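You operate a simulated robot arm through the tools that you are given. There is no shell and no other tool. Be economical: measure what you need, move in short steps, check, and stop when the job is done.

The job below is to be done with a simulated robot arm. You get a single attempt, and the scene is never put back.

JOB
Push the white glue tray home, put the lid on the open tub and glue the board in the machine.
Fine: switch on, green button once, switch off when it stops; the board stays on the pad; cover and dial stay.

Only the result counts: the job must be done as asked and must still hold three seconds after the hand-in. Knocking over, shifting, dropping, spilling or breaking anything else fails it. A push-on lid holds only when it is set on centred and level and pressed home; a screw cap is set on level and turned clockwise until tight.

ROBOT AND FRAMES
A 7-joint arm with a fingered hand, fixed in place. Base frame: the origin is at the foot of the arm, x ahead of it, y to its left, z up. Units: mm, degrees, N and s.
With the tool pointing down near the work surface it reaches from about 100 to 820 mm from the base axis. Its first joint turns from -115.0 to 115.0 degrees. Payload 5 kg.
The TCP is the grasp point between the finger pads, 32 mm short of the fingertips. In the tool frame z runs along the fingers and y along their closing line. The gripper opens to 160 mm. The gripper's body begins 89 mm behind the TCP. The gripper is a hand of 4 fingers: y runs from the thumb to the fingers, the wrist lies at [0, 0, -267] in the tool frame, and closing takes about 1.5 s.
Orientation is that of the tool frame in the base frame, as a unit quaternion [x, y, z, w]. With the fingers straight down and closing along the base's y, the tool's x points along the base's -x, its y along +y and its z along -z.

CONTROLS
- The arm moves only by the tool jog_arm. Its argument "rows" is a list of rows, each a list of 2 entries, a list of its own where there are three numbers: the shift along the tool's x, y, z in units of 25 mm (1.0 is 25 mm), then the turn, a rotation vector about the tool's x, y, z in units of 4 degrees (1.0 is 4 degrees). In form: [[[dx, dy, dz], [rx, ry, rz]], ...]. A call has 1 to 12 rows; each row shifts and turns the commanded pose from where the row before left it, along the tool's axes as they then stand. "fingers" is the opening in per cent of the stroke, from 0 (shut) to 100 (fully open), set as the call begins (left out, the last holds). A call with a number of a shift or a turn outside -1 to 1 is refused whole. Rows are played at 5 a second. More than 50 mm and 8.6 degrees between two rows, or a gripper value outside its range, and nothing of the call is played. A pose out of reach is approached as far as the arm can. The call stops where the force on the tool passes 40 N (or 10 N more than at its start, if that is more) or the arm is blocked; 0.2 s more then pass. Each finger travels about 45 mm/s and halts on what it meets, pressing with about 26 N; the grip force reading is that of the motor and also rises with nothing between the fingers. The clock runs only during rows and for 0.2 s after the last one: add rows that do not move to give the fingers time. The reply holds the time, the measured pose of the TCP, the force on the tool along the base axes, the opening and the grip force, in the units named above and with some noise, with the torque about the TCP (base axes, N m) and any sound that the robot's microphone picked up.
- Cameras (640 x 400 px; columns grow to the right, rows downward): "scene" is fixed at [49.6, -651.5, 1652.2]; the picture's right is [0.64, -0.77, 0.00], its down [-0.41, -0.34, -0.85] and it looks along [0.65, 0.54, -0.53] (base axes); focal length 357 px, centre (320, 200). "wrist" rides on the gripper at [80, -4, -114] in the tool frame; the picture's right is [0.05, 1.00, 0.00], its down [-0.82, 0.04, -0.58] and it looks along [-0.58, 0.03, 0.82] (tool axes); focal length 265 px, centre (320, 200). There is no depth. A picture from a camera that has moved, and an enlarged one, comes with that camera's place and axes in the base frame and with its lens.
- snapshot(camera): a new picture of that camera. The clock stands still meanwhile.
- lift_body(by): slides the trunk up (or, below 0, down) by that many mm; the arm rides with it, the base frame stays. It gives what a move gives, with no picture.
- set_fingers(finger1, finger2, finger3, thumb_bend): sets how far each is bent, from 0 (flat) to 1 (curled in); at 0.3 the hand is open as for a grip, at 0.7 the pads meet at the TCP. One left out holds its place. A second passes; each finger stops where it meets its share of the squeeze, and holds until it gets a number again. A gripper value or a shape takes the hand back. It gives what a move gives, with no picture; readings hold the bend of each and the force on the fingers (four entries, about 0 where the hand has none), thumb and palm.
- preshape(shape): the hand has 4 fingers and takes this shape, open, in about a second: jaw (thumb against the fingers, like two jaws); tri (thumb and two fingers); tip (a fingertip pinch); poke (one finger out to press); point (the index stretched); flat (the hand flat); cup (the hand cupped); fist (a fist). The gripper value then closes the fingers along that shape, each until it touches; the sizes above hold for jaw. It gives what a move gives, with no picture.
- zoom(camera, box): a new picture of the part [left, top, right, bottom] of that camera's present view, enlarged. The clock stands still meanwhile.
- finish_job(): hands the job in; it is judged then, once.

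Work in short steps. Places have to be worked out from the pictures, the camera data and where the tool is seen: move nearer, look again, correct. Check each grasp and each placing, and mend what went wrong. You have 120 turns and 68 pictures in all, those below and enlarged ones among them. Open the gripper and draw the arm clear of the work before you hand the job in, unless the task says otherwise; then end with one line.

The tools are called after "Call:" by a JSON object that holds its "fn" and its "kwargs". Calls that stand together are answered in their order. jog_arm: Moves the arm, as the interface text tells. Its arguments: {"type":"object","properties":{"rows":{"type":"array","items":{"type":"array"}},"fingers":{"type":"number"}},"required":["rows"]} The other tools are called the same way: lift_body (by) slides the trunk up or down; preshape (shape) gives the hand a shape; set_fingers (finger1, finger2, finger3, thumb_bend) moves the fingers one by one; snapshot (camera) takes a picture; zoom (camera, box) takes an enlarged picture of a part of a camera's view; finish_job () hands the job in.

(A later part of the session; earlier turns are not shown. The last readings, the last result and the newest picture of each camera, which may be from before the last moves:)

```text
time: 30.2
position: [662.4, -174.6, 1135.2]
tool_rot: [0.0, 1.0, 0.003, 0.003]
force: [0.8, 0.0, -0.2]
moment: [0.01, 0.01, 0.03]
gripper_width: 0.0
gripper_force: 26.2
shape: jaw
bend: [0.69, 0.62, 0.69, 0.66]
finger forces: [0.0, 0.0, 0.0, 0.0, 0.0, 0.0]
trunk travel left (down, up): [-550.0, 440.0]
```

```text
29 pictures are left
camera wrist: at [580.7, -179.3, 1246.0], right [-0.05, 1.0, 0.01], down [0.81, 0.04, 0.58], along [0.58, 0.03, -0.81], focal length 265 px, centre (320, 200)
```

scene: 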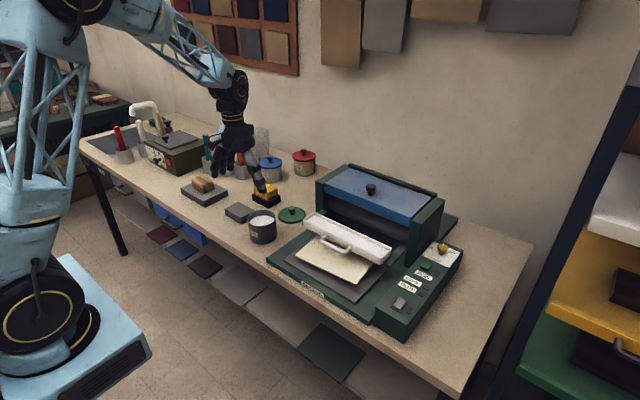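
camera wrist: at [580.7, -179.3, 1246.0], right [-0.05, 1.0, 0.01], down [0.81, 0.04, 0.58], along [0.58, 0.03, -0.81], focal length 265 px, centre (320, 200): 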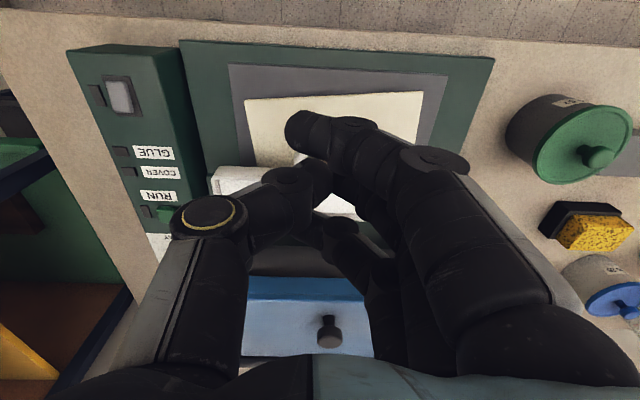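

Panel found: switch ≈(672,−402,930), green button ≈(834,−395,940); tray top z≈955, front face x≈745. I take the poke shape, useful both for pushing and pressing, and look.

Call:
{"fn": "preshape", "kwargs": {"shape": "poke"}}

Call:
{"fn": "snapshot", "kwargs": {"camera": "wrist"}}

Call:
{"fn": "zoom", "kwargs": {"camera": "scene", "box": [250, 140, 450, 320]}}

```text
time: 31.1
position: [661.3, -175.5, 1135.0]
tool_rot: [0.001, 1.0, 0.003, 0.003]
force: [0.4, 0.4, -0.7]
moment: [0.03, 0.0, 0.0]
gripper_width: 0.1
gripper_force: 0.1
shape: poke
bend: [1.0, 1.0, 1.0, 0.47]
finger forces: [0.0, 0.0, 0.0, 0.0, 0.0, 0.1]
trunk travel left (down, up): [-550.0, 440.0]
```

```text
28 pictures are left
camera wrist: at [580.7, -178.7, 1246.2], right [-0.05, 1.0, 0.0], down [0.81, 0.04, 0.58], along [0.58, 0.03, -0.81], focal length 265 px, centre (320, 200)
```

wrist: 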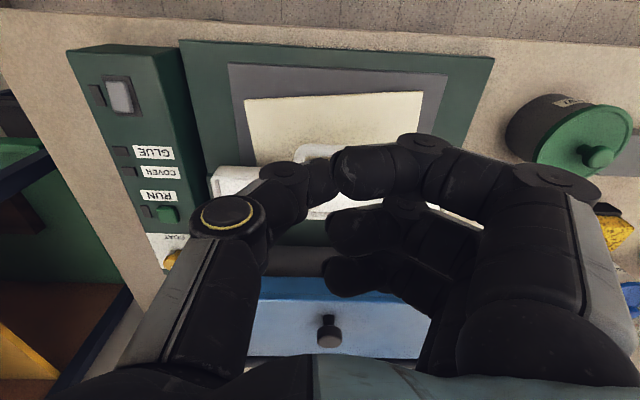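

```text
2.22 times, centred on (350, 230) of scene
camera zoom: at [49.6, -651.5, 1652.2], right [0.64, -0.77, 0.0], down [-0.41, -0.34, -0.85], along [0.65, 0.54, -0.53], focal length 794 px, centre (253, 133)
```

zoom: 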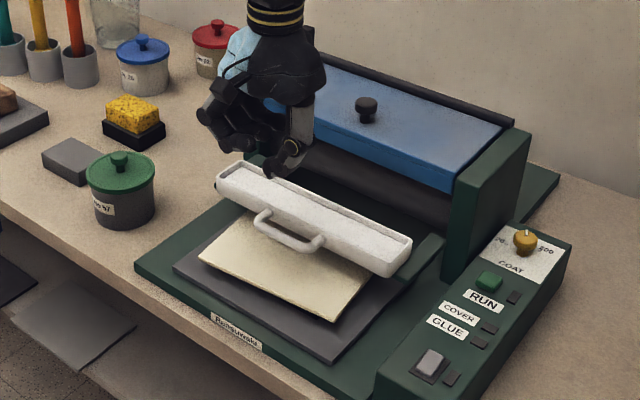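

Handle bar is placed at about (712,−150,957), tray spans y −300…−3. I form a pin with middle finger and thumb together, the others curled, and lower it in front of the handle.

Call:
{"fn": "set_fingers", "kwargs": {"finger1": 1, "finger2": 0.7, "finger3": 1, "thumb_bend": 0.7}}

Call:
{"fn": "jog_arm", "kwargs": {"rows": [[[0.8, 1, 0], [0, 0, 0]], [[0, 0, 1], [0, 0, 0]], [[0, 0, 1], [0, 0, 0]], [[0, 0, 1], [0, 0, 0]], [[0, 0, 1], [0, 0, 0]], [[0, 0, 1], [0, 0, 0]], [[0, 0, 0], [0, 0, 0]]]}}

Call:
{"fn": "snapshot", "kwargs": {"camera": "wrist"}}

Call:
{"fn": "zoom", "kwargs": {"camera": "scene", "box": [270, 170, 420, 290]}}

```text
time: 32.1
position: [662.6, -174.1, 1134.1]
tool_rot: [0.001, 1.0, 0.002, 0.002]
force: [-0.8, 0.5, -0.3]
moment: [-0.01, -0.04, -0.01]
gripper_width: 51.5
gripper_force: 0.0
shape: fingers
bend: [1.0, 0.92, 1.0, 0.67]
finger forces: [0.0, 0.0, 0.0, 0.0, 0.0, 0.0]
trunk travel left (down, up): [-550.0, 440.0]
```

```text
time: 33.7
position: [643.6, -147.9, 1010.9]
tool_rot: [0.0, 1.0, 0.003, 0.002]
force: [-1.1, -0.8, 0.5]
moment: [-0.03, 0.02, 0.01]
gripper_width: 52.1
gripper_force: 0.1
shape: fingers
bend: [1.0, 0.92, 1.0, 0.67]
finger forces: [0.1, 0.0, 0.0, 0.1, 0.0, 0.0]
trunk travel left (down, up): [-550.0, 440.0]
```

```text
26 pictures are left
camera wrist: at [560.9, -152.8, 1122.1], right [-0.05, 1.0, 0.0], down [0.81, 0.04, 0.58], along [0.58, 0.03, -0.81], focal length 265 px, centre (320, 200)
```

wrist: 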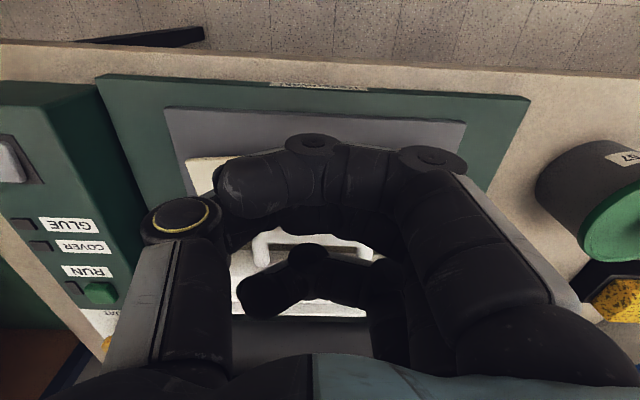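

```text
3.33 times, centred on (345, 230) of scene
camera zoom: at [49.6, -651.5, 1652.2], right [0.64, -0.77, 0.0], down [-0.41, -0.34, -0.85], along [0.65, 0.54, -0.53], focal length 1190 px, centre (237, 100)
```

zoom: 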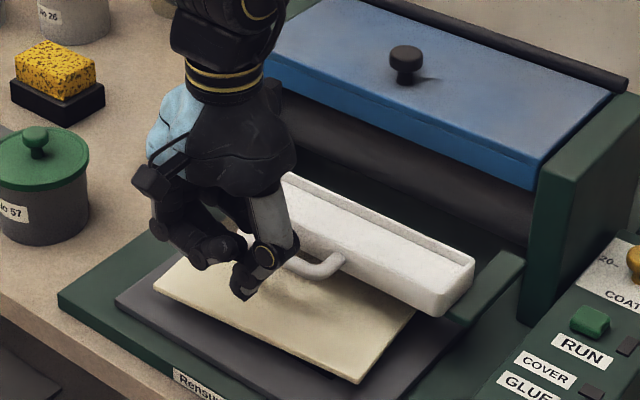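

Finger 2 did not straighten, so I go back to the jaw shape and close it, which gives a firm known beak with the tips 32 mm past the TCP. Then I lower to z≈965.

Call:
{"fn": "preshape", "kwargs": {"shape": "jaw"}}

Call:
{"fn": "jog_arm", "kwargs": {"rows": [[[0.2, 0, 0], [0, 0, 0]], [[0, 0, 0], [0, 0, 0]], [[0, 0, 0], [0, 0, 0]], [[0, 0, 0], [0, 0, 0]], [[0, 0, 0], [0, 0, 0]], [[0, 0, 0], [0, 0, 0]], [[0, 0, 0], [0, 0, 0]], [[0, 0, 0.9], [0, 0, 0]], [[0, 0, 0.9], [0, 0, 0]], [[0, 0, 0], [0, 0, 0]]], "fingers": 0}}

Call:
{"fn": "zoom", "kwargs": {"camera": "scene", "box": [270, 170, 420, 290]}}

```text
time: 34.6
position: [642.6, -148.7, 1011.2]
tool_rot: [0.001, 1.0, 0.003, 0.003]
force: [0.5, -0.3, -0.3]
moment: [-0.03, 0.01, 0.02]
gripper_width: 159.9
gripper_force: 0.1
shape: jaw
bend: [0.3, 0.3, 0.3, 0.3]
finger forces: [0.0, 0.0, 0.1, 0.0, 0.0, 0.1]
trunk travel left (down, up): [-550.0, 440.0]
```

```text
time: 36.8
position: [638.2, -147.9, 965.8]
tool_rot: [0.001, 1.0, 0.003, 0.003]
force: [-0.6, -0.1, 0.1]
moment: [0.01, -0.02, 0.02]
gripper_width: 0.0
gripper_force: 21.6
shape: jaw
bend: [0.68, 0.63, 0.68, 0.66]
finger forces: [0.0, 0.1, 0.2, 0.1, 0.0, 0.1]
trunk travel left (down, up): [-550.0, 440.0]
```

```text
3.33 times, centred on (345, 230) of scene
camera zoom: at [49.6, -651.5, 1652.2], right [0.64, -0.77, 0.0], down [-0.41, -0.34, -0.85], along [0.65, 0.54, -0.53], focal length 1190 px, centre (237, 100)
```

zoom: 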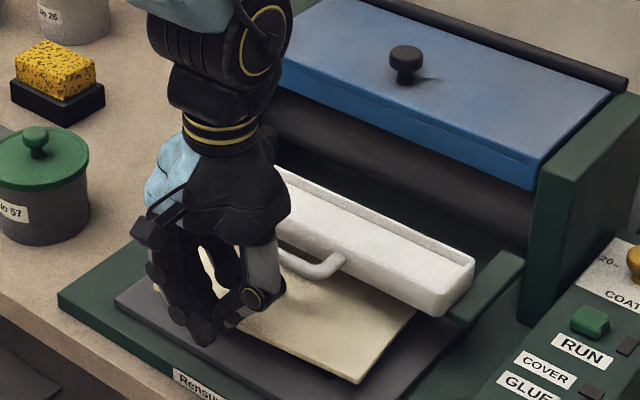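

The beak stands in front of the handle at tip z≈934. I push forward along +x and watch the force.

Call:
{"fn": "jog_arm", "kwargs": {"rows": [[[-0.6, 0, 0], [0, 0, 0]], [[-0.6, 0, 0], [0, 0, 0]], [[-0.6, 0, 0], [0, 0, 0]], [[-0.5, 0, 0], [0, 0, 0]], [[-0.5, 0, 0], [0, 0, 0]], [[-0.5, 0, 0], [0, 0, 0]], [[0, 0, 0], [0, 0, 0]]]}}

Call:
{"fn": "zoom", "kwargs": {"camera": "scene", "box": [270, 170, 420, 290]}}

```text
time: 38.4
position: [720.9, -148.6, 966.2]
tool_rot: [0.001, 1.0, 0.002, 0.003]
force: [-0.8, -0.2, 0.1]
moment: [-0.01, 0.01, 0.05]
gripper_width: 0.2
gripper_force: 26.0
shape: jaw
bend: [0.68, 0.63, 0.69, 0.66]
finger forces: [0.0, 0.0, 0.5, 0.1, 0.0, 0.1]
trunk travel left (down, up): [-550.0, 440.0]
```

```text
3.33 times, centred on (345, 230) of scene
camera zoom: at [49.6, -651.5, 1652.2], right [0.64, -0.77, 0.0], down [-0.41, -0.34, -0.85], along [0.65, 0.54, -0.53], focal length 1190 px, centre (237, 100)
```

zoom: 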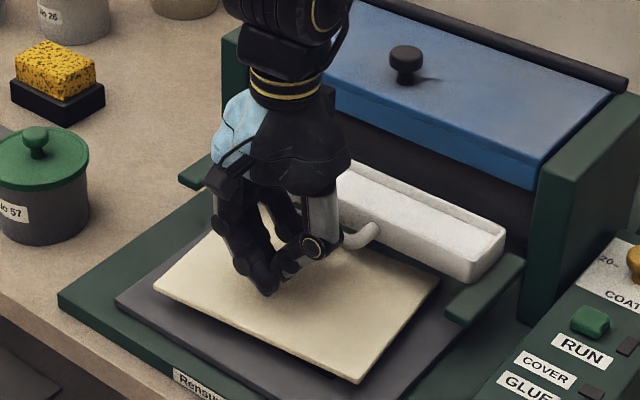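

The tray slides with the push. I continue 40 mm more.

Call:
{"fn": "jog_arm", "kwargs": {"rows": [[[-0.4, 0, 0], [0, 0, 0]], [[-0.4, 0, 0], [0, 0, 0]], [[-0.4, 0, 0], [0, 0, 0]], [[-0.4, 0, 0], [0, 0, 0]], [[0, 0, 0], [0, 0, 0]]]}}

Call:
{"fn": "zoom", "kwargs": {"camera": "scene", "box": [270, 160, 440, 300]}}

```text
time: 39.4
position: [748.9, -147.8, 965.1]
tool_rot: [0.0, 1.0, 0.002, -0.006]
force: [-23.6, 1.8, 8.5]
moment: [0.14, -0.33, 0.39]
gripper_width: 0.0
gripper_force: 26.0
shape: jaw
bend: [0.68, 0.63, 0.7, 0.66]
finger forces: [0.0, 0.0, 24.0, 0.1, 0.0, 0.0]
trunk travel left (down, up): [-550.0, 440.0]
stopped in row 5: the force on the tool passed its limit (the readings are from after the stop); the commanded pose is now the measured one
```

```text
2.86 times, centred on (355, 230) of scene
camera zoom: at [49.6, -651.5, 1652.2], right [0.64, -0.77, 0.0], down [-0.41, -0.34, -0.85], along [0.65, 0.54, -0.53], focal length 1020 px, centre (220, 114)
```

zoom: 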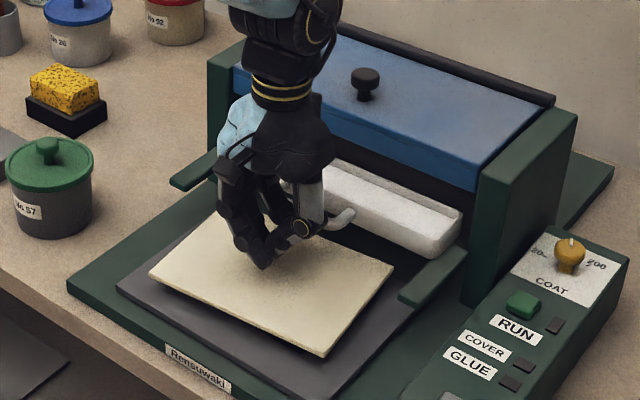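

The push met a stop (about 40 N) after 28 mm more. I push once more briefly to tell whether it is a firm end stop.

Call:
{"fn": "jog_arm", "kwargs": {"rows": [[[-0.1, 0, 0], [0, 0, 0]], [[-0.1, 0, 0], [0, 0, 0]], [[-0.1, 0, 0], [0, 0, 0]], [[-0.1, 0, 0], [0, 0, 0]], [[0, 0, 0], [0, 0, 0]]]}}

```text
time: 39.8
position: [748.2, -147.7, 963.6]
tool_rot: [0.001, 1.0, 0.004, -0.011]
force: [-22.3, 2.7, 10.9]
moment: [0.11, -0.4, 0.37]
gripper_width: 0.0
gripper_force: 25.8
shape: jaw
bend: [0.68, 0.63, 0.7, 0.66]
finger forces: [0.0, 0.0, 21.6, 0.1, 0.0, 0.0]
trunk travel left (down, up): [-550.0, 440.0]
stopped in row 2: the force on the tool passed its limit (the readings are from after the stop); the commanded pose is now the measured one
```

It is a firm stop. I back off, rise, and look at the tray unobstructed.

Call:
{"fn": "jog_arm", "kwargs": {"rows": [[[1, 0, 0], [0, 0, 0]], [[1, 0, 0], [0, 0, 0]], [[1, 0, -0.5], [0, 0, 0]], [[0, 0, -1], [0, 0, 0]], [[0, -1, -1], [0, 0, 0]], [[0, -1, -1], [0, 0, 0]], [[0, -1, 0], [0, 0, 0]], [[0, -1, 0], [0, 0, 0]], [[0, -1, 0], [0, 0, 0]], [[0, -1, 0], [0, 0, 0]], [[0, -1, 0], [0, 0, 0]], [[0, 0, 0], [0, 0, 0]]]}}

Call:
{"fn": "zoom", "kwargs": {"camera": "scene", "box": [270, 160, 440, 300]}}

Call:
{"fn": "snapshot", "kwargs": {"camera": "wrist"}}

```text
time: 42.4
position: [677.6, -323.7, 1050.2]
tool_rot: [0.0, 1.0, 0.004, -0.008]
force: [-0.4, 0.4, 0.1]
moment: [0.02, -0.01, 0.02]
gripper_width: 0.0
gripper_force: 25.7
shape: jaw
bend: [0.68, 0.63, 0.69, 0.66]
finger forces: [0.1, 0.0, 0.1, 0.1, 0.0, 0.1]
trunk travel left (down, up): [-550.0, 440.0]
```

```text
2.86 times, centred on (355, 230) of scene
camera zoom: at [49.6, -651.5, 1652.2], right [0.64, -0.77, 0.0], down [-0.41, -0.34, -0.85], along [0.65, 0.54, -0.53], focal length 1020 px, centre (220, 114)
```

zoom: 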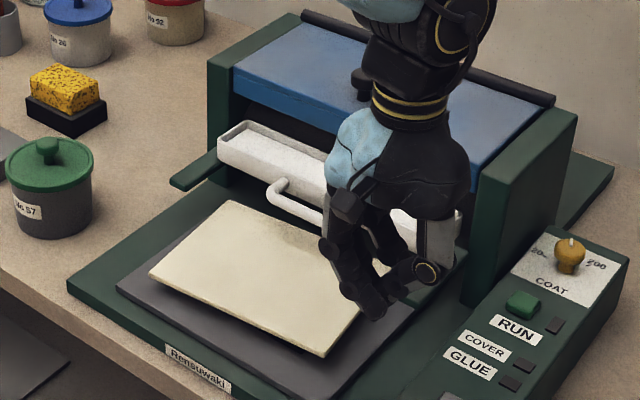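

```text
20 pictures are left
camera wrist: at [598.9, -328.1, 1163.1], right [-0.05, 1.0, 0.01], down [0.82, 0.04, 0.56], along [0.56, 0.03, -0.83], focal length 265 px, centre (320, 200)
```

wrist: 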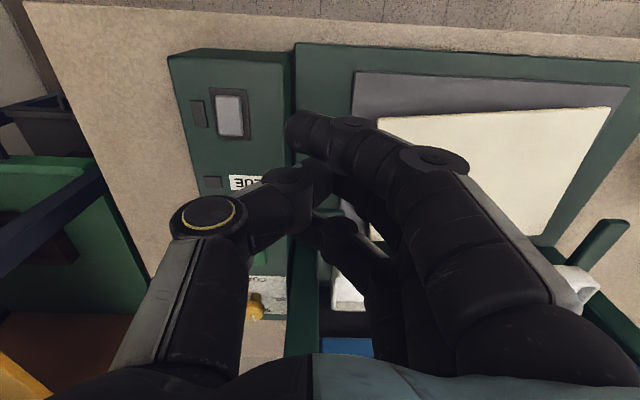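

Tray stands home, straight between the rails, board untouched. I zoom on the panel switch to see how it is tilted.

Call:
{"fn": "zoom", "kwargs": {"camera": "scene", "box": [385, 285, 420, 315]}}

Call:
{"fn": "zoom", "kwargs": {"camera": "wrist", "box": [170, 60, 300, 160]}}

```text
13.33 times, centred on (402, 300) of scene
camera zoom: at [49.6, -651.5, 1652.2], right [0.64, -0.77, 0.0], down [-0.41, -0.34, -0.85], along [0.65, 0.54, -0.53], focal length 4761 px, centre (-780, -1133)
```

zoom: 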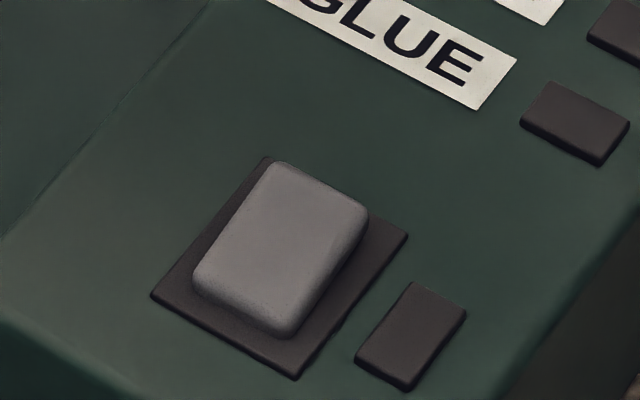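

```text
4.00 times, centred on (235, 110) of wrist
camera zoom: at [598.9, -328.1, 1163.1], right [-0.05, 1.0, 0.01], down [0.82, 0.04, 0.56], along [0.56, 0.03, -0.83], focal length 1062 px, centre (660, 560)
```

zoom: 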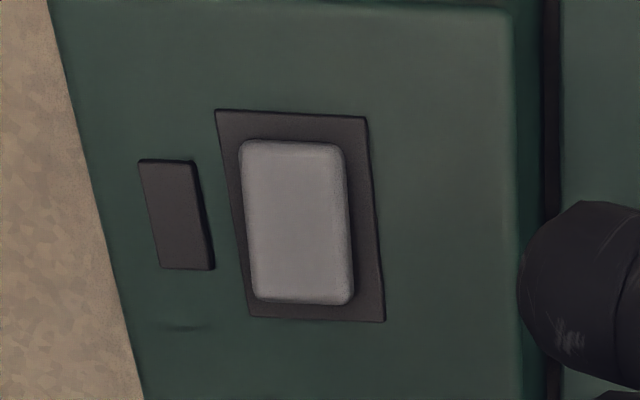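

The near (−x) end of the rocker looks raised. I try the fingertip-pinch shape, closed, for a slimmer pressing point, and look at where its tip is.

Call:
{"fn": "preshape", "kwargs": {"shape": "tip"}}

Call:
{"fn": "jog_arm", "kwargs": {"rows": [[[0, 0, 0], [0, 0, 0]], [[0, 0, 0], [0, 0, 0]], [[0, 0, 0], [0, 0, 0]], [[0, 0, 0], [0, 0, 0]], [[0, 0, 0], [0, 0, 0]], [[0, 0, 0], [0, 0, 0]], [[0, 0, 0], [0, 0, 0]], [[0, 0, 0], [0, 0, 0]], [[0, 0, 0], [0, 0, 0]]], "fingers": 0}}

Call:
{"fn": "snapshot", "kwargs": {"camera": "wrist"}}

```text
time: 43.3
position: [676.9, -324.1, 1050.2]
tool_rot: [0.001, 1.0, 0.003, -0.008]
force: [-0.3, 0.3, -0.4]
moment: [0.0, 0.01, 0.01]
gripper_width: 160.3
gripper_force: 0.1
shape: tip
bend: [0.01, 0.3, 0.01, 0.3]
finger forces: [0.0, 0.0, 0.0, 0.0, 0.0, 0.2]
trunk travel left (down, up): [-550.0, 440.0]
```

```text
time: 45.3
position: [679.3, -324.4, 1049.6]
tool_rot: [0.001, 1.0, 0.004, -0.008]
force: [0.4, -0.7, -0.4]
moment: [0.01, 0.01, 0.01]
gripper_width: 0.2
gripper_force: 2.5
shape: tip
bend: [0.01, 0.63, 0.01, 0.66]
finger forces: [0.0, 0.0, 0.0, 0.1, 0.0, 0.0]
trunk travel left (down, up): [-550.0, 440.0]
```

```text
17 pictures are left
camera wrist: at [598.8, -328.0, 1163.1], right [-0.05, 1.0, 0.01], down [0.82, 0.04, 0.56], along [0.56, 0.03, -0.83], focal length 265 px, centre (320, 200)
```

wrist: 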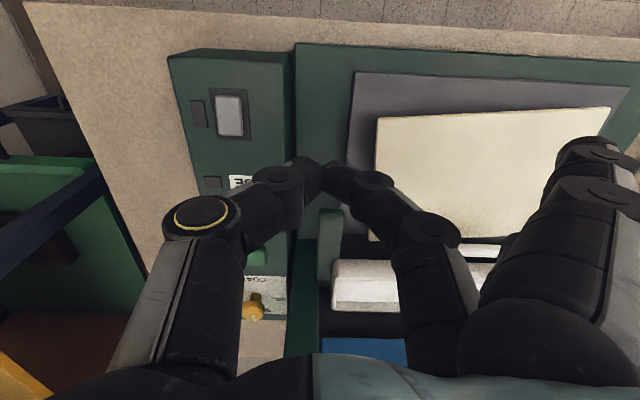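

The pinch at the TCP is just middle finger and thumb, but the two others are stretched. I curl only those in.

Call:
{"fn": "set_fingers", "kwargs": {"finger1": 1, "finger3": 1}}

Call:
{"fn": "set_fingers", "kwargs": {"finger1": 1, "finger3": 1}}

Call:
{"fn": "snapshot", "kwargs": {"camera": "wrist"}}

```text
time: 46.3
position: [677.7, -323.7, 1049.8]
tool_rot: [0.002, 1.0, 0.004, -0.008]
force: [-0.1, 0.1, -0.7]
moment: [0.03, -0.01, 0.02]
gripper_width: 52.6
gripper_force: 0.0
shape: fingers
bend: [1.0, 0.63, 1.0, 0.66]
finger forces: [0.0, 0.1, 0.1, 0.0, 0.1, 0.0]
trunk travel left (down, up): [-550.0, 440.0]
```

```text
time: 47.3
position: [677.7, -324.0, 1050.0]
tool_rot: [0.001, 1.0, 0.004, -0.008]
force: [-0.3, -0.2, 0.7]
moment: [-0.05, 0.01, 0.01]
gripper_width: 52.2
gripper_force: 0.0
shape: fingers
bend: [1.0, 0.63, 1.0, 0.66]
finger forces: [0.1, 0.0, 0.0, 0.1, 0.1, 0.0]
trunk travel left (down, up): [-550.0, 440.0]
```

```text
16 pictures are left
camera wrist: at [598.8, -328.0, 1163.1], right [-0.05, 1.0, 0.01], down [0.82, 0.04, 0.56], along [0.56, 0.03, -0.83], focal length 265 px, centre (320, 200)
```

wrist: 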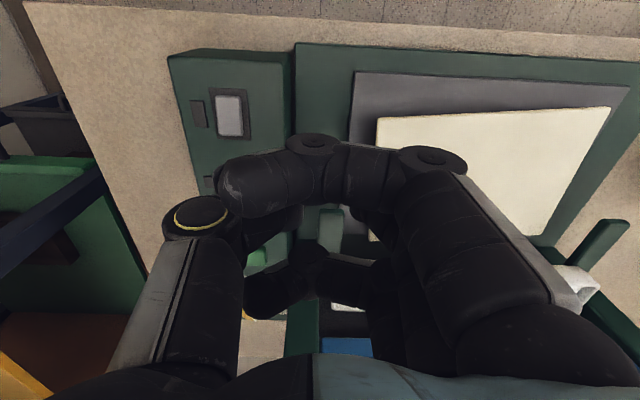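

The pin is clear now. I move over the near end of the rocker at (661,−403) and go down to about 25 mm above it.

Call:
{"fn": "jog_arm", "kwargs": {"rows": [[[0.7, -0.8, 0], [0, 0, 0]], [[0, -0.8, 0], [0, 0, 0]], [[0, -0.8, 0], [0, 0, 0]], [[0, -0.76, 0.5], [0, 0, 0]], [[0, 0, 1], [0, 0, 0]], [[0, 0, 0.5], [0, 0, 0]], [[0, 0, 0], [0, 0, 0]]]}}

Call:
{"fn": "zoom", "kwargs": {"camera": "scene", "box": [365, 235, 465, 335]}}

```text
time: 48.9
position: [660.2, -403.6, 1001.2]
tool_rot: [0.0, 1.0, 0.003, -0.008]
force: [0.4, -0.5, -0.4]
moment: [-0.03, 0.02, 0.0]
gripper_width: 52.5
gripper_force: 0.0
shape: fingers
bend: [1.0, 0.63, 1.0, 0.66]
finger forces: [0.0, 0.1, 0.0, 0.0, 0.1, 0.1]
trunk travel left (down, up): [-550.0, 440.0]
```

```text
4.00 times, centred on (415, 285) of scene
camera zoom: at [49.6, -651.5, 1652.2], right [0.64, -0.77, 0.0], down [-0.41, -0.34, -0.85], along [0.65, 0.54, -0.53], focal length 1428 px, centre (-60, -140)
```

zoom: 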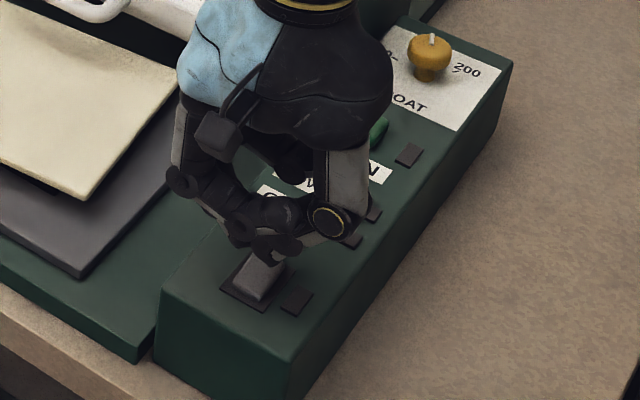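

Pin tip hangs right above the cap. I lower in small steps to press.

Call:
{"fn": "jog_arm", "kwargs": {"rows": [[[0, 0, 0.5], [0, 0, 0]], [[0, 0, 0.4], [0, 0, 0]], [[0, 0, 0.15], [0, 0, 0]], [[0, 0, 0.15], [0, 0, 0]], [[0, 0, 0.12], [0, 0, 0]], [[0, 0, 0], [0, 0, 0]]]}}

```text
time: 50.3
position: [660.3, -403.1, 967.5]
tool_rot: [0.0, 1.0, 0.002, -0.006]
force: [-0.4, 1.3, 10.1]
moment: [0.12, -0.05, 0.03]
gripper_width: 52.5
gripper_force: 8.4
shape: fingers
bend: [1.0, 0.65, 1.0, 0.66]
finger forces: [0.1, 17.4, 0.0, 0.1, 0.0, 0.1]
trunk travel left (down, up): [-550.0, 440.0]
```

Contact at z≈968 with 10 N. I press on a little.

Call:
{"fn": "jog_arm", "kwargs": {"rows": [[[0, 0, 0.1], [0, 0, 0]], [[0, 0, 0.1], [0, 0, 0]], [[0, 0, 0.1], [0, 0, 0]], [[0, 0, 0], [0, 0, 0]]]}}

```text
time: 51.0
position: [660.3, -402.2, 966.6]
tool_rot: [0.0, 1.0, 0.002, -0.005]
force: [-8.3, 6.5, 26.1]
moment: [0.38, 0.13, 0.09]
gripper_width: 52.2
gripper_force: 17.1
shape: fingers
bend: [1.0, 0.69, 1.0, 0.66]
finger forces: [0.0, 34.7, 0.0, 0.0, 0.0, 0.0]
trunk travel left (down, up): [-550.0, 440.0]
stopped in row 3: the force on the tool passed its limit (the readings are from after the stop); the commanded pose is now the measured one
```

No click and it is firm, so that end is the low one. I raise and press the far end.

Call:
{"fn": "jog_arm", "kwargs": {"rows": [[[0, 0, -0.8], [0, 0, 0]], [[-0.6, 0, 0], [0, 0, 0]], [[-0.4, 0, 0], [0, 0, 0]], [[0, 0, 0.4], [0, 0, 0]], [[0, 0, 0.15], [0, 0, 0]], [[0, 0, 0.15], [0, 0, 0]], [[0, 0, 0], [0, 0, 0]]]}}

Call:
{"fn": "zoom", "kwargs": {"camera": "scene", "box": [365, 235, 465, 335]}}

```text
time: 52.6
position: [686.7, -402.2, 967.5]
tool_rot: [0.0, 1.0, 0.002, -0.006]
force: [1.9, 3.6, 19.8]
moment: [0.19, 0.09, -0.01]
gripper_width: 52.2
gripper_force: 14.5
shape: fingers
bend: [1.0, 0.67, 1.0, 0.66]
finger forces: [0.0, 29.6, 0.0, 0.0, 0.0, 0.0]
trunk travel left (down, up): [-550.0, 440.0]
```

```text
4.00 times, centred on (415, 285) of scene
camera zoom: at [49.6, -651.5, 1652.2], right [0.64, -0.77, 0.0], down [-0.41, -0.34, -0.85], along [0.65, 0.54, -0.53], focal length 1428 px, centre (-60, -140)
```

zoom: 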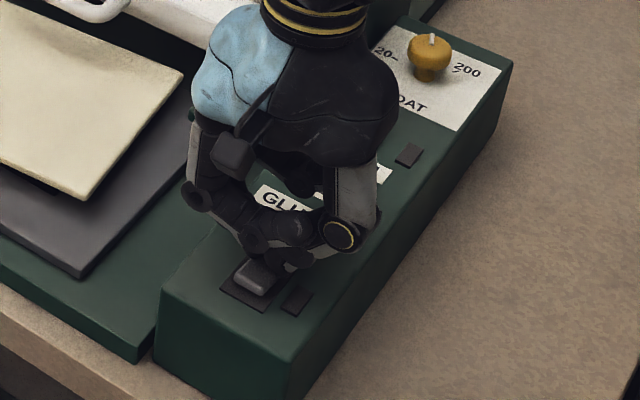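

Contact at the far end now, 20 N, no click yet; I press a bit further.

Call:
{"fn": "jog_arm", "kwargs": {"rows": [[[0, 0, 0.1], [0, 0, 0]], [[0, 0, 0.1], [0, 0, 0]], [[0, 0, 0.1], [0, 0, 0]], [[0, 0, 0], [0, 0, 0]]]}}

Call:
{"fn": "jog_arm", "kwargs": {"rows": [[[0, 0, -1], [0, 0, 0]], [[1, 0, -1], [0, 0, 0]], [[1, 0, 0], [0, 0, 0]], [[0, 0, 0], [0, 0, 0]]]}}

Call:
{"fn": "snapshot", "kwargs": {"camera": "wrist"}}

```text
time: 53.2
position: [688.3, -401.9, 966.4]
tool_rot: [0.0, 1.0, 0.0, -0.003]
force: [1.4, 2.0, 21.3]
moment: [0.2, 0.09, -0.02]
gripper_width: 52.5
gripper_force: 15.2
shape: fingers
bend: [1.0, 0.69, 1.0, 0.66]
finger forces: [0.0, 30.4, 0.1, 0.0, 0.0, 0.0]
trunk travel left (down, up): [-550.0, 440.0]
stopped in row 2: the force on the tool passed its limit (the readings are from after the stop); the commanded pose is now the measured one
```

```text
time: 54.2
position: [638.9, -403.0, 1013.8]
tool_rot: [0.0, 1.0, 0.002, -0.004]
force: [0.0, -0.7, 0.2]
moment: [-0.02, -0.04, 0.02]
gripper_width: 52.4
gripper_force: 0.0
shape: fingers
bend: [1.0, 0.65, 1.0, 0.66]
finger forces: [0.2, 0.1, 0.0, 0.0, 0.1, 0.0]
trunk travel left (down, up): [-550.0, 440.0]
```

```text
13 pictures are left
camera wrist: at [558.4, -406.7, 1126.5], right [-0.05, 1.0, 0.0], down [0.82, 0.04, 0.57], along [0.57, 0.03, -0.82], focal length 265 px, centre (320, 200)
```

wrist: 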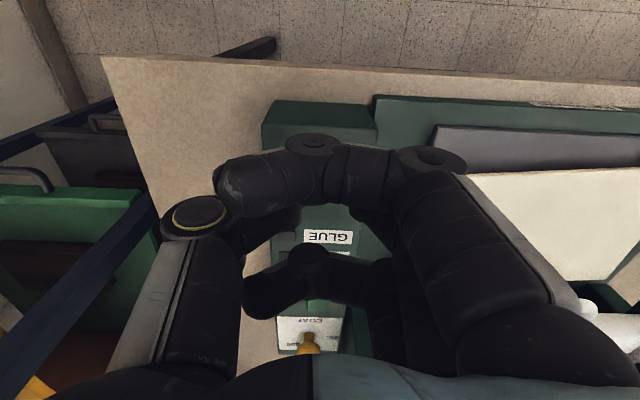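

The view is blocked by the hand; I zoom the scene camera on the switch.

Call:
{"fn": "zoom", "kwargs": {"camera": "scene", "box": [380, 260, 440, 315]}}

```text
7.27 times, centred on (410, 288) of scene
camera zoom: at [49.6, -651.5, 1652.2], right [0.64, -0.77, 0.0], down [-0.41, -0.34, -0.85], along [0.65, 0.54, -0.53], focal length 2597 px, centre (-334, -436)
```

zoom: 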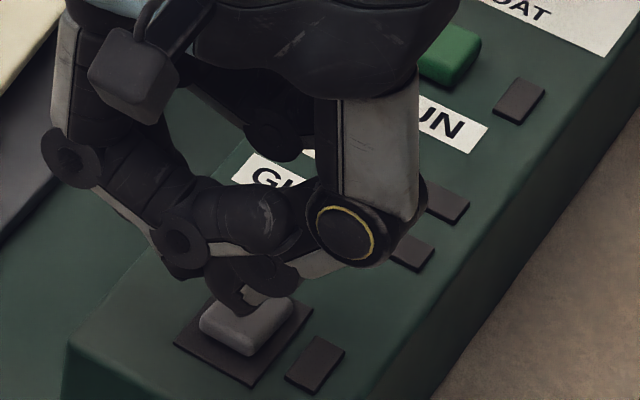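

The near end of the cap seems higher than before, but no lamp is lit. I move the hand aside for a clear look.

Call:
{"fn": "jog_arm", "kwargs": {"rows": [[[0, 1, -0.5], [0, 0, 0]], [[0, 1, -0.5], [0, 0, 0]], [[0, 1, 0], [0, 0, 0]], [[0, 1, 0], [0, 0, 0]], [[0, 1, 0], [0, 0, 0]], [[0, 0, 0], [0, 0, 0]]]}}

Call:
{"fn": "zoom", "kwargs": {"camera": "scene", "box": [380, 240, 450, 315]}}

```text
time: 55.6
position: [638.9, -277.7, 1039.3]
tool_rot: [0.0, 1.0, 0.001, -0.005]
force: [-0.1, 0.4, 0.4]
moment: [-0.01, 0.02, 0.03]
gripper_width: 52.2
gripper_force: 0.1
shape: fingers
bend: [1.0, 0.65, 1.0, 0.66]
finger forces: [0.1, 0.0, 0.0, 0.1, 0.0, 0.1]
trunk travel left (down, up): [-550.0, 440.0]
```

```text
5.33 times, centred on (415, 278) of scene
camera zoom: at [49.6, -651.5, 1652.2], right [0.64, -0.77, 0.0], down [-0.41, -0.34, -0.85], along [0.65, 0.54, -0.53], focal length 1904 px, centre (-187, -213)
```

zoom: 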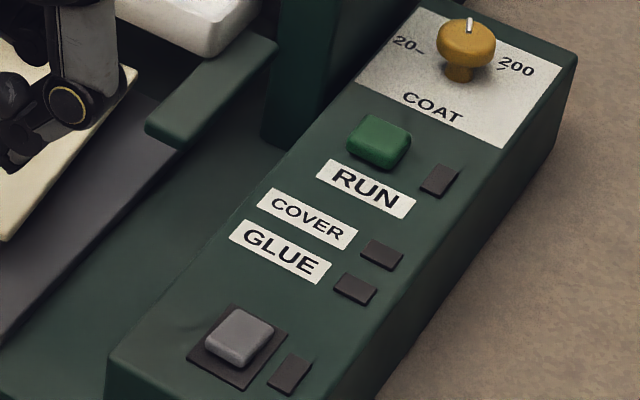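

The rocker is clearly flipped (far end down), yet the lamps look dark. I zoom tightly on the lamps and switch.

Call:
{"fn": "zoom", "kwargs": {"camera": "scene", "box": [392, 275, 432, 315]}}

```text
10.00 times, centred on (412, 295) of scene
camera zoom: at [49.6, -651.5, 1652.2], right [0.64, -0.77, 0.0], down [-0.41, -0.34, -0.85], along [0.65, 0.54, -0.53], focal length 3571 px, centre (-600, -750)
```

zoom: 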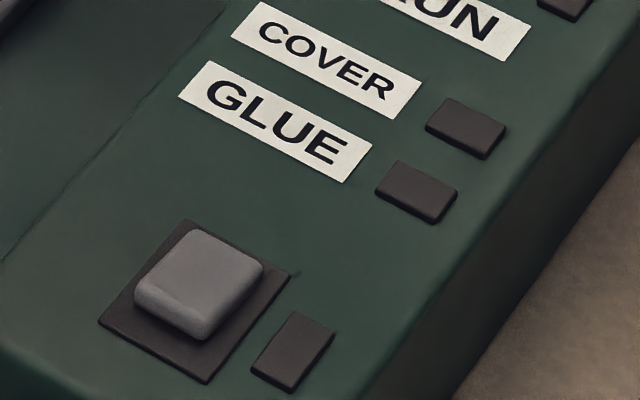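

By comparison the near end rose about 7 mm, so it did tip, but the lamps are dark; perhaps it has not gone all the way. I press the far end once more, a little further out, and watch for a click.

Call:
{"fn": "jog_arm", "kwargs": {"rows": [[[-1, -1, 0], [0, 0, 0]], [[-1, -1, 0], [0, 0, 0]], [[-0.08, -1, 0], [0, 0, 0]], [[0, -1, 0.5], [0, 0, 0]], [[0, -1, 1], [0, 0, 0]], [[0, 0, 0.8], [0, 0, 0]], [[0, 0, 0.4], [0, 0, 0]], [[0, 0, 0], [0, 0, 0]]]}}

Call:
{"fn": "jog_arm", "kwargs": {"rows": [[[0, 0, 0.1], [0, 0, 0]], [[0, 0, 0.1], [0, 0, 0]], [[0, 0, 0.1], [0, 0, 0]], [[0, 0, 0.1], [0, 0, 0]], [[0, 0, 0.1], [0, 0, 0]], [[0, 0, 0], [0, 0, 0]]]}}

```text
time: 57.4
position: [689.0, -403.1, 971.6]
tool_rot: [0.0, 1.0, 0.002, -0.005]
force: [0.6, -0.2, -0.8]
moment: [-0.03, 0.01, -0.02]
gripper_width: 52.2
gripper_force: 0.0
shape: fingers
bend: [1.0, 0.65, 1.0, 0.66]
finger forces: [0.1, 0.0, 0.1, 0.0, 0.0, 0.1]
trunk travel left (down, up): [-550.0, 440.0]
```

```text
time: 58.5
position: [692.2, -402.0, 964.8]
tool_rot: [0.0, 1.0, -0.001, 0.0]
force: [1.8, 2.0, 21.9]
moment: [0.16, 0.1, 0.0]
gripper_width: 52.2
gripper_force: 16.1
shape: fingers
bend: [1.0, 0.69, 1.0, 0.66]
finger forces: [0.0, 32.2, 0.0, 0.0, 0.1, 0.1]
trunk travel left (down, up): [-550.0, 440.0]
stopped in row 5: the force on the tool passed its limit (the readings are from after the stop); the commanded pose is now the measured one
```

No click again, so the far end is fully down. I raise the hand, turn it −90° about its axis (needed beside the machine's side wall) and then check the lamps once more.

Call:
{"fn": "jog_arm", "kwargs": {"rows": [[[1, 0, -1], [0, 0, 0]], [[1, 0, -1], [0, 0, 0]], [[0, 0, -1], [0, 0, 0]], [[0, 0, -1], [0, 0, 0]], [[0, 0, -1], [0, 0, 0]], [[0, 0, 0], [0, 0, -1]], [[0, 0, 0], [0, 0, -1]], [[0, 0, 0], [0, 0, -1]], [[0, 0, 0], [0, 0, -1]], [[0, 0, 0], [0, 0, -1]], [[0, 0, 0], [0, 0, -1]], [[0, 0, 0], [0, 0, -1]]]}}

Call:
{"fn": "jog_arm", "kwargs": {"rows": [[[0, 0, 0], [0, 0, -1]], [[0, 0, 0], [0, 0, -1]], [[0, 0, 0], [0, 0, -1]], [[0, 0, 0], [0, 0, -1]], [[0, 0, 0], [0, 0, -1]], [[0, 0, 0], [0, 0, -1]], [[0, 0, 0], [0, 0, -1]], [[0, 0, 0], [0, 0, -1]], [[0, 0, 0], [0, 0, -1]], [[0, 0, 0], [0, 0, -1]], [[0, 0, 0], [0, 0, -1]], [[0, 0, 0], [0, 0, -1]]]}}

Call:
{"fn": "jog_arm", "kwargs": {"rows": [[[0, 0, 0], [0, 0, -1]], [[0, 0, 0], [0, 0, -1]], [[0, 0, 0], [0, 0, -1]], [[0, 0, 0], [0, 0, -0.5]], [[0, 0, 0], [0, 0, 0]]]}}

Call:
{"fn": "snapshot", "kwargs": {"camera": "wrist"}}

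```text
time: 61.1
position: [642.0, -402.7, 1087.5]
tool_rot: [-0.243, 0.97, 0.002, -0.002]
force: [0.4, -0.3, 0.2]
moment: [0.0, -0.01, -0.01]
gripper_width: 52.3
gripper_force: 0.0
shape: fingers
bend: [1.0, 0.65, 1.0, 0.66]
finger forces: [0.0, 0.1, 0.1, 0.0, 0.0, 0.0]
trunk travel left (down, up): [-550.0, 440.0]
```

```text
time: 63.7
position: [642.8, -402.5, 1087.5]
tool_rot: [-0.616, 0.788, 0.002, -0.002]
force: [0.5, -0.6, -0.4]
moment: [0.01, 0.01, 0.03]
gripper_width: 52.3
gripper_force: 0.2
shape: fingers
bend: [1.0, 0.65, 1.0, 0.66]
finger forces: [0.0, 0.0, 0.0, 0.1, 0.0, 0.0]
trunk travel left (down, up): [-550.0, 440.0]
```

```text
time: 64.9
position: [642.1, -402.8, 1088.0]
tool_rot: [-0.707, 0.707, 0.001, -0.002]
force: [0.7, 0.2, -0.5]
moment: [-0.01, 0.0, -0.01]
gripper_width: 52.3
gripper_force: 0.0
shape: fingers
bend: [1.0, 0.65, 1.0, 0.66]
finger forces: [0.0, 0.0, 0.0, 0.0, 0.0, 0.0]
trunk travel left (down, up): [-550.0, 440.0]
```

```text
9 pictures are left
camera wrist: at [646.0, -482.7, 1199.5], right [-1.0, -0.05, 0.0], down [-0.04, 0.82, 0.58], along [-0.03, 0.58, -0.82], focal length 265 px, centre (320, 200)
```

wrist: 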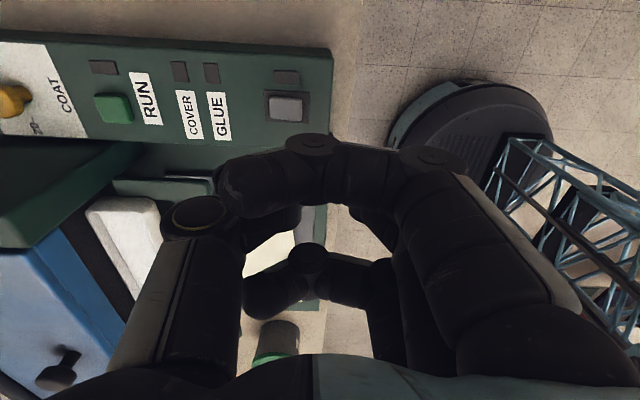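

All lamps look dark from here too. I zoom on this view to see the rocker's actual tilt now.

Call:
{"fn": "zoom", "kwargs": {"camera": "wrist", "box": [80, 40, 330, 150]}}

```text
2.56 times, centred on (205, 95) of wrist
camera zoom: at [646.0, -482.7, 1199.5], right [-1.0, -0.05, 0.0], down [-0.04, 0.82, 0.58], along [-0.03, 0.58, -0.82], focal length 679 px, centre (614, 469)
```

zoom: 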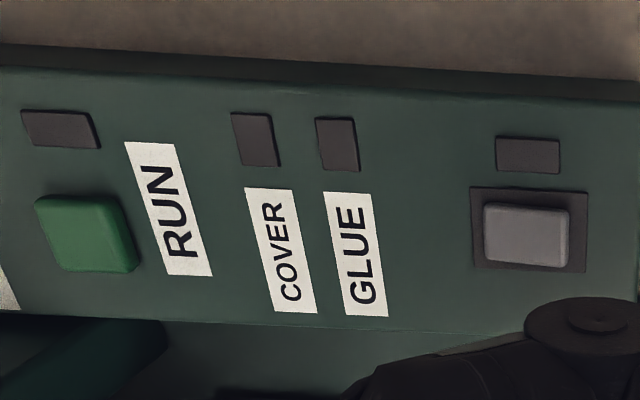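

The tilt is hard to tell here and everything is dark. A cheap test is to press the near end again and look; I go down on it at x≈660.

Call:
{"fn": "jog_arm", "kwargs": {"rows": [[[0, -0.9, 0], [0, 0, 0]], [[0, 0, 1], [0, 0, 0]], [[0, 0, 1], [0, 0, 0]], [[0, 0, 1], [0, 0, 0]], [[0, 0, 1], [0, 0, 0]], [[0, 0, 0.4], [0, 0, 0]], [[0, 0, 0.15], [0, 0, 0]], [[0, 0, 0.15], [0, 0, 0]], [[0, 0, 0], [0, 0, 0]]]}}

Call:
{"fn": "jog_arm", "kwargs": {"rows": [[[0, 0, 0.1], [0, 0, 0]], [[0, 0, 0.1], [0, 0, 0]], [[0, 0, 0.1], [0, 0, 0]], [[0, 0, 0.1], [0, 0, 0]], [[0, 0, 0], [0, 0, 0]]]}}

```text
time: 66.9
position: [664.0, -402.5, 970.1]
tool_rot: [0.708, -0.706, -0.002, 0.002]
force: [0.8, -0.2, 2.3]
moment: [-0.03, -0.04, 0.02]
gripper_width: 52.5
gripper_force: 0.0
shape: fingers
bend: [1.0, 0.65, 1.0, 0.66]
finger forces: [0.0, 0.1, 0.1, 0.1, 0.0, 0.0]
trunk travel left (down, up): [-550.0, 440.0]
```

```text
time: 67.8
position: [664.8, -402.6, 967.7]
tool_rot: [0.707, -0.707, 0.001, 0.0]
force: [-2.4, 3.4, 21.2]
moment: [0.17, -0.09, 0.04]
gripper_width: 51.4
gripper_force: 15.0
shape: fingers
bend: [1.0, 0.64, 1.0, 0.68]
finger forces: [0.1, 0.0, 0.0, 0.0, 29.4, 0.1]
trunk travel left (down, up): [-550.0, 440.0]
stopped in row 4: the force on the tool passed its limit (the readings are from after the stop); the commanded pose is now the measured one
```

The thumb touched about at the rocker's pivot. I shift 13 mm nearer and press again.

Call:
{"fn": "jog_arm", "kwargs": {"rows": [[[0, 0, -0.5], [0, 0, 0]], [[0, 0.55, 0], [0, 0, 0]], [[0, 0, 0.4], [0, 0, 0]], [[0, 0, 0.1], [0, 0, 0]], [[0, 0, 0], [0, 0, 0]]]}}

Call:
{"fn": "jog_arm", "kwargs": {"rows": [[[0, 0, 0.1], [0, 0, 0]], [[0, 0, 0.1], [0, 0, 0]], [[0, 0, 0.1], [0, 0, 0]], [[0, 0, 0.1], [0, 0, 0]], [[0, 0, 0], [0, 0, 0]]]}}

```text
time: 69.0
position: [651.1, -403.5, 966.5]
tool_rot: [-0.707, 0.708, 0.0, 0.0]
force: [0.9, -2.5, 15.5]
moment: [-0.07, -0.22, -0.03]
gripper_width: 51.9
gripper_force: 11.2
shape: fingers
bend: [1.0, 0.63, 1.0, 0.67]
finger forces: [0.0, 0.0, 0.0, 0.0, 21.8, 0.0]
trunk travel left (down, up): [-550.0, 440.0]
```

```text
time: 69.6
position: [652.7, -403.2, 965.5]
tool_rot: [0.707, -0.707, 0.004, 0.0]
force: [-2.6, 3.7, 19.4]
moment: [0.14, -0.05, 0.03]
gripper_width: 51.7
gripper_force: 13.8
shape: fingers
bend: [1.0, 0.63, 1.0, 0.68]
finger forces: [0.1, 0.1, 0.0, 0.1, 27.7, 0.0]
trunk travel left (down, up): [-550.0, 440.0]
stopped in row 3: the force on the tool passed its limit (the readings are from after the stop); the commanded pose is now the measured one
```

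No click reported. I rise to the earlier viewing spot and compare the panel.

Call:
{"fn": "jog_arm", "kwargs": {"rows": [[[0, 0, -1], [0, 0, 0]], [[0, 0.4, -1], [0, 0, 0]], [[0, 0, -1], [0, 0, 0]], [[0, 0, -1], [0, 0, 0]], [[0, 0, -0.9], [0, 0, 0]], [[0, 0, 0], [0, 0, 0]]]}}

Call:
{"fn": "zoom", "kwargs": {"camera": "wrist", "box": [80, 40, 330, 150]}}

```text
time: 71.0
position: [642.2, -403.7, 1084.7]
tool_rot: [0.708, -0.707, 0.003, 0.0]
force: [0.2, -1.0, 0.4]
moment: [-0.01, -0.01, 0.0]
gripper_width: 52.4
gripper_force: 0.0
shape: fingers
bend: [1.0, 0.63, 1.0, 0.67]
finger forces: [0.0, 0.0, 0.0, 0.0, 0.1, 0.1]
trunk travel left (down, up): [-550.0, 440.0]
```

```text
2.56 times, centred on (205, 95) of wrist
camera zoom: at [645.7, -482.7, 1197.8], right [-1.0, -0.05, 0.0], down [-0.04, 0.82, 0.57], along [-0.03, 0.57, -0.82], focal length 679 px, centre (614, 469)
```

zoom: 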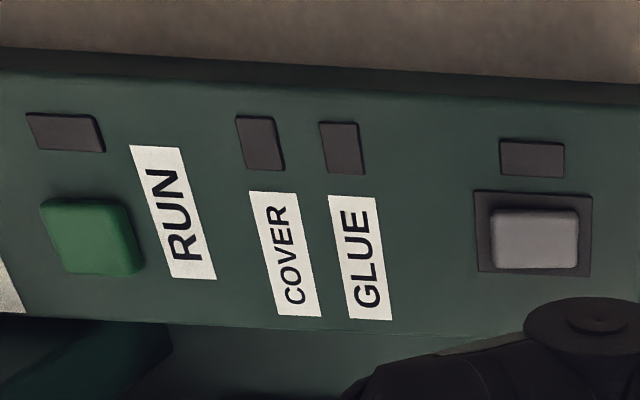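

The rocker did flip back (near end down, as at the start), with lamps dark in both states, so the lamps don't tell. The start was "off" with near end down, so "on" is far end down: I press the far end again.

Call:
{"fn": "jog_arm", "kwargs": {"rows": [[[0, -0.75, 0], [0, 0, 0]], [[0, -0.75, 1], [0, 0, 0]], [[0, 0, 1], [0, 0, 0]], [[0, 0, 1], [0, 0, 0]], [[0, 0, 1], [0, 0, 0]], [[0, 0, 0.3], [0, 0, 0]], [[0, 0, 0.15], [0, 0, 0]], [[0, 0, 0.1], [0, 0, 0]], [[0, 0, 0.1], [0, 0, 0]], [[0, 0, 0], [0, 0, 0]]]}}

Call:
{"fn": "jog_arm", "kwargs": {"rows": [[[0, 0, 0.1], [0, 0, 0]], [[0, 0, 0.1], [0, 0, 0]], [[0, 0, 0.1], [0, 0, 0]], [[0, 0, 0.1], [0, 0, 0]], [[0, 0, 0], [0, 0, 0]]]}}

```text
time: 73.2
position: [680.8, -403.3, 969.8]
tool_rot: [-0.707, 0.707, -0.002, 0.001]
force: [-1.1, -0.1, 7.2]
moment: [-0.02, 0.11, 0.04]
gripper_width: 52.1
gripper_force: 0.0
shape: fingers
bend: [1.0, 0.64, 1.0, 0.67]
finger forces: [0.0, 0.0, 0.1, 0.1, 0.0, 0.0]
trunk travel left (down, up): [-550.0, 440.0]
```

```text
time: 74.0
position: [681.7, -404.2, 966.9]
tool_rot: [-0.707, 0.707, -0.006, 0.001]
force: [-1.6, -0.3, 25.0]
moment: [0.07, 0.12, -0.01]
gripper_width: 52.4
gripper_force: 17.2
shape: fingers
bend: [1.0, 0.7, 1.0, 0.66]
finger forces: [0.0, 34.2, 0.0, 0.0, 0.0, 0.1]
trunk travel left (down, up): [-550.0, 440.0]
stopped in row 4: the force on the tool passed its limit (the readings are from after the stop); the commanded pose is now the measured one
```

Load was on the finger near the pivot; I shift 6 mm further out and press again to be sure the far end is down.

Call:
{"fn": "jog_arm", "kwargs": {"rows": [[[0, 0, -0.4], [0, 0, 0]], [[0, -0.24, 0], [0, 0, 0]], [[0, 0, 0.3], [0, 0, 0]], [[0, 0, 0.1], [0, 0, 0]], [[0, 0, 0.1], [0, 0, 0]], [[0, 0, 0.1], [0, 0, 0]], [[0, 0, 0.1], [0, 0, 0]], [[0, 0, 0], [0, 0, 0]]]}}

Call:
{"fn": "jog_arm", "kwargs": {"rows": [[[0, 0, -1], [0, 0, 0]], [[0, 0.9, -1], [0, 0, 0]], [[0, 0.9, -1], [0, 0, 0]], [[0, 0, -1], [0, 0, 0]], [[0, 0, -0.8], [0, 0, 0]], [[0, 0, 0], [0, 0, 0]]]}}

Call:
{"fn": "zoom", "kwargs": {"camera": "wrist", "box": [80, 40, 330, 150]}}

```text
time: 75.4
position: [689.2, -403.8, 964.7]
tool_rot: [-0.707, 0.708, -0.007, 0.001]
force: [-1.8, -0.3, 25.9]
moment: [0.07, 0.11, 0.02]
gripper_width: 52.2
gripper_force: 18.0
shape: fingers
bend: [1.0, 0.7, 1.0, 0.66]
finger forces: [0.1, 35.6, 0.0, 0.0, 0.2, 0.0]
trunk travel left (down, up): [-550.0, 440.0]
stopped in row 6: the force on the tool passed its limit (the readings are from after the stop); the commanded pose is now the measured one
```

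```text
time: 76.8
position: [642.0, -403.4, 1081.8]
tool_rot: [-0.707, 0.708, -0.006, 0.001]
force: [0.5, -0.3, -0.3]
moment: [-0.02, 0.01, 0.0]
gripper_width: 52.5
gripper_force: 0.0
shape: fingers
bend: [1.0, 0.65, 1.0, 0.66]
finger forces: [0.1, 0.0, 0.0, 0.1, 0.0, 0.0]
trunk travel left (down, up): [-550.0, 440.0]
```

```text
2.56 times, centred on (205, 95) of wrist
camera zoom: at [644.4, -482.8, 1193.5], right [-1.0, -0.05, -0.01], down [-0.05, 0.82, 0.57], along [-0.02, 0.57, -0.82], focal length 679 px, centre (614, 469)
```

zoom: 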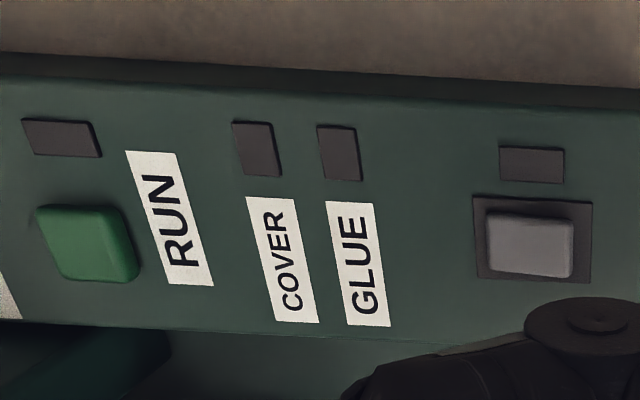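

The far end is down again. Now I go over the green button at about (832,−401) and stop above it.

Call:
{"fn": "jog_arm", "kwargs": {"rows": [[[-0.1, -1, 0], [0, 0, 0]], [[0, -1, 0], [0, 0, 0]], [[0, -1, 0], [0, 0, 0]], [[0, -1, 0], [0, 0, 0]], [[0, -1, 0], [0, 0, 0]], [[0, -1, 0], [0, 0, 0]], [[0, -1, 0], [0, 0, 0]], [[0, -0.6, 0], [0, 0, 0]], [[0, 0, 1], [0, 0, 0]], [[0, 0, 1], [0, 0, 0]], [[0, 0, 0.8], [0, 0, 0]], [[0, 0, 0], [0, 0, 0]]]}}

Call:
{"fn": "zoom", "kwargs": {"camera": "scene", "box": [370, 190, 480, 310]}}

```text
time: 79.4
position: [788.2, -406.6, 1010.8]
tool_rot: [0.707, -0.707, 0.005, 0.0]
force: [-0.4, -0.3, 0.4]
moment: [-0.01, -0.03, 0.03]
gripper_width: 52.5
gripper_force: 0.1
shape: fingers
bend: [1.0, 0.65, 1.0, 0.66]
finger forces: [0.0, 0.0, 0.0, 0.0, 0.0, 0.0]
out of reach, approached as far as the arm can: row 6, 7, 8
trunk travel left (down, up): [-550.0, 440.0]
```

```text
3.33 times, centred on (425, 250) of scene
camera zoom: at [49.6, -651.5, 1652.2], right [0.64, -0.77, 0.0], down [-0.41, -0.34, -0.85], along [0.65, 0.54, -0.53], focal length 1190 px, centre (-30, 33)
```

zoom: 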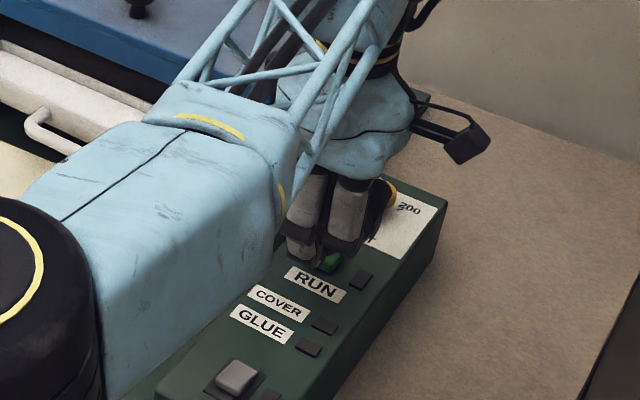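

At this height the arm ends at x≈788; the wrist is well above the shoulder, so it should reach further lower down. I try to go forward at this lower height.

Call:
{"fn": "jog_arm", "kwargs": {"rows": [[[-0.1, -0.5, 0], [0, 0, 0]], [[-0.1, -0.5, 0], [0, 0, 0]], [[0, -0.4, 0], [0, 0, 0]], [[0, -0.36, 0], [0, 0, 0]], [[0, 0, 0], [0, 0, 0]]]}}

```text
time: 80.6
position: [803.7, -401.1, 1011.6]
tool_rot: [-0.703, 0.711, -0.007, 0.001]
force: [0.1, 0.4, 0.3]
moment: [0.03, 0.02, -0.01]
gripper_width: 52.3
gripper_force: 0.0
shape: fingers
bend: [1.0, 0.65, 1.0, 0.66]
finger forces: [0.0, 0.0, 0.1, 0.0, 0.0, 0.1]
out of reach, approached as far as the arm can: row 1, 3, 4
trunk travel left (down, up): [-550.0, 440.0]
```

It gained some reach. I raise the trunk 120 mm and lower the hand by the same, which should free more reach.

Call:
{"fn": "lift_body", "kwargs": {"by": 120}}

Call:
{"fn": "jog_arm", "kwargs": {"rows": [[[0, 0, 1], [0, 0, 0]], [[0, 0, 1], [0, 0, 0]], [[0, 0, 1], [0, 0, 0]], [[0, 0, 1], [0, 0, 0]], [[0, 0, 0.6], [0, 0, 0]], [[0, -0.4, 0], [0, 0, 0]], [[0, -0.4, 0], [0, 0, 0]], [[0, -0.3, 0], [0, 0, 0]], [[0, 0, 0], [0, 0, 0]]]}}

```text
time: 82.1
position: [805.0, -401.9, 1129.3]
tool_rot: [-0.704, 0.71, -0.007, 0.0]
force: [-0.6, -0.4, -0.2]
moment: [0.02, 0.01, -0.01]
gripper_width: 52.6
gripper_force: 0.0
shape: fingers
bend: [1.0, 0.65, 1.0, 0.66]
finger forces: [0.1, 0.0, 0.0, 0.0, 0.0, 0.0]
trunk travel left (down, up): [-670.0, 320.0]
```

```text
time: 84.1
position: [805.0, -403.3, 1015.3]
tool_rot: [-0.703, 0.711, -0.006, 0.0]
force: [-0.3, 0.7, -0.7]
moment: [-0.01, 0.03, -0.01]
gripper_width: 52.6
gripper_force: 0.1
shape: fingers
bend: [1.0, 0.65, 1.0, 0.66]
finger forces: [0.0, 0.0, 0.0, 0.0, 0.0, 0.1]
out of reach, approached as far as the arm can: row 6, 7, 8
trunk travel left (down, up): [-670.0, 320.0]
```

Still x≈805. I tilt the hand 10° so the fingers point outward, which frees reach (and lifts the thumb from the dial), then go forward.

Call:
{"fn": "jog_arm", "kwargs": {"rows": [[[0, 0, 0], [1, 0, 0]], [[0, 0, 0], [1, 0, 0]], [[0, 0, 0], [0.5, 0, 0]], [[0, -0.4, 0.05], [0, 0, 0]], [[0, -0.4, 0.05], [0, 0, 0]], [[0, -0.28, 0.05], [0, 0, 0]], [[0, 0, 0], [0, 0, 0]]]}}

```text
time: 85.7
position: [832.2, -403.8, 1015.9]
tool_rot: [-0.7, 0.708, -0.069, 0.062]
force: [-0.6, 0.5, 0.1]
moment: [0.02, 0.0, 0.0]
gripper_width: 52.5
gripper_force: 0.2
shape: fingers
bend: [1.0, 0.65, 1.0, 0.66]
finger forces: [0.1, 0.0, 0.0, 0.0, 0.0, 0.0]
trunk travel left (down, up): [-670.0, 320.0]
```

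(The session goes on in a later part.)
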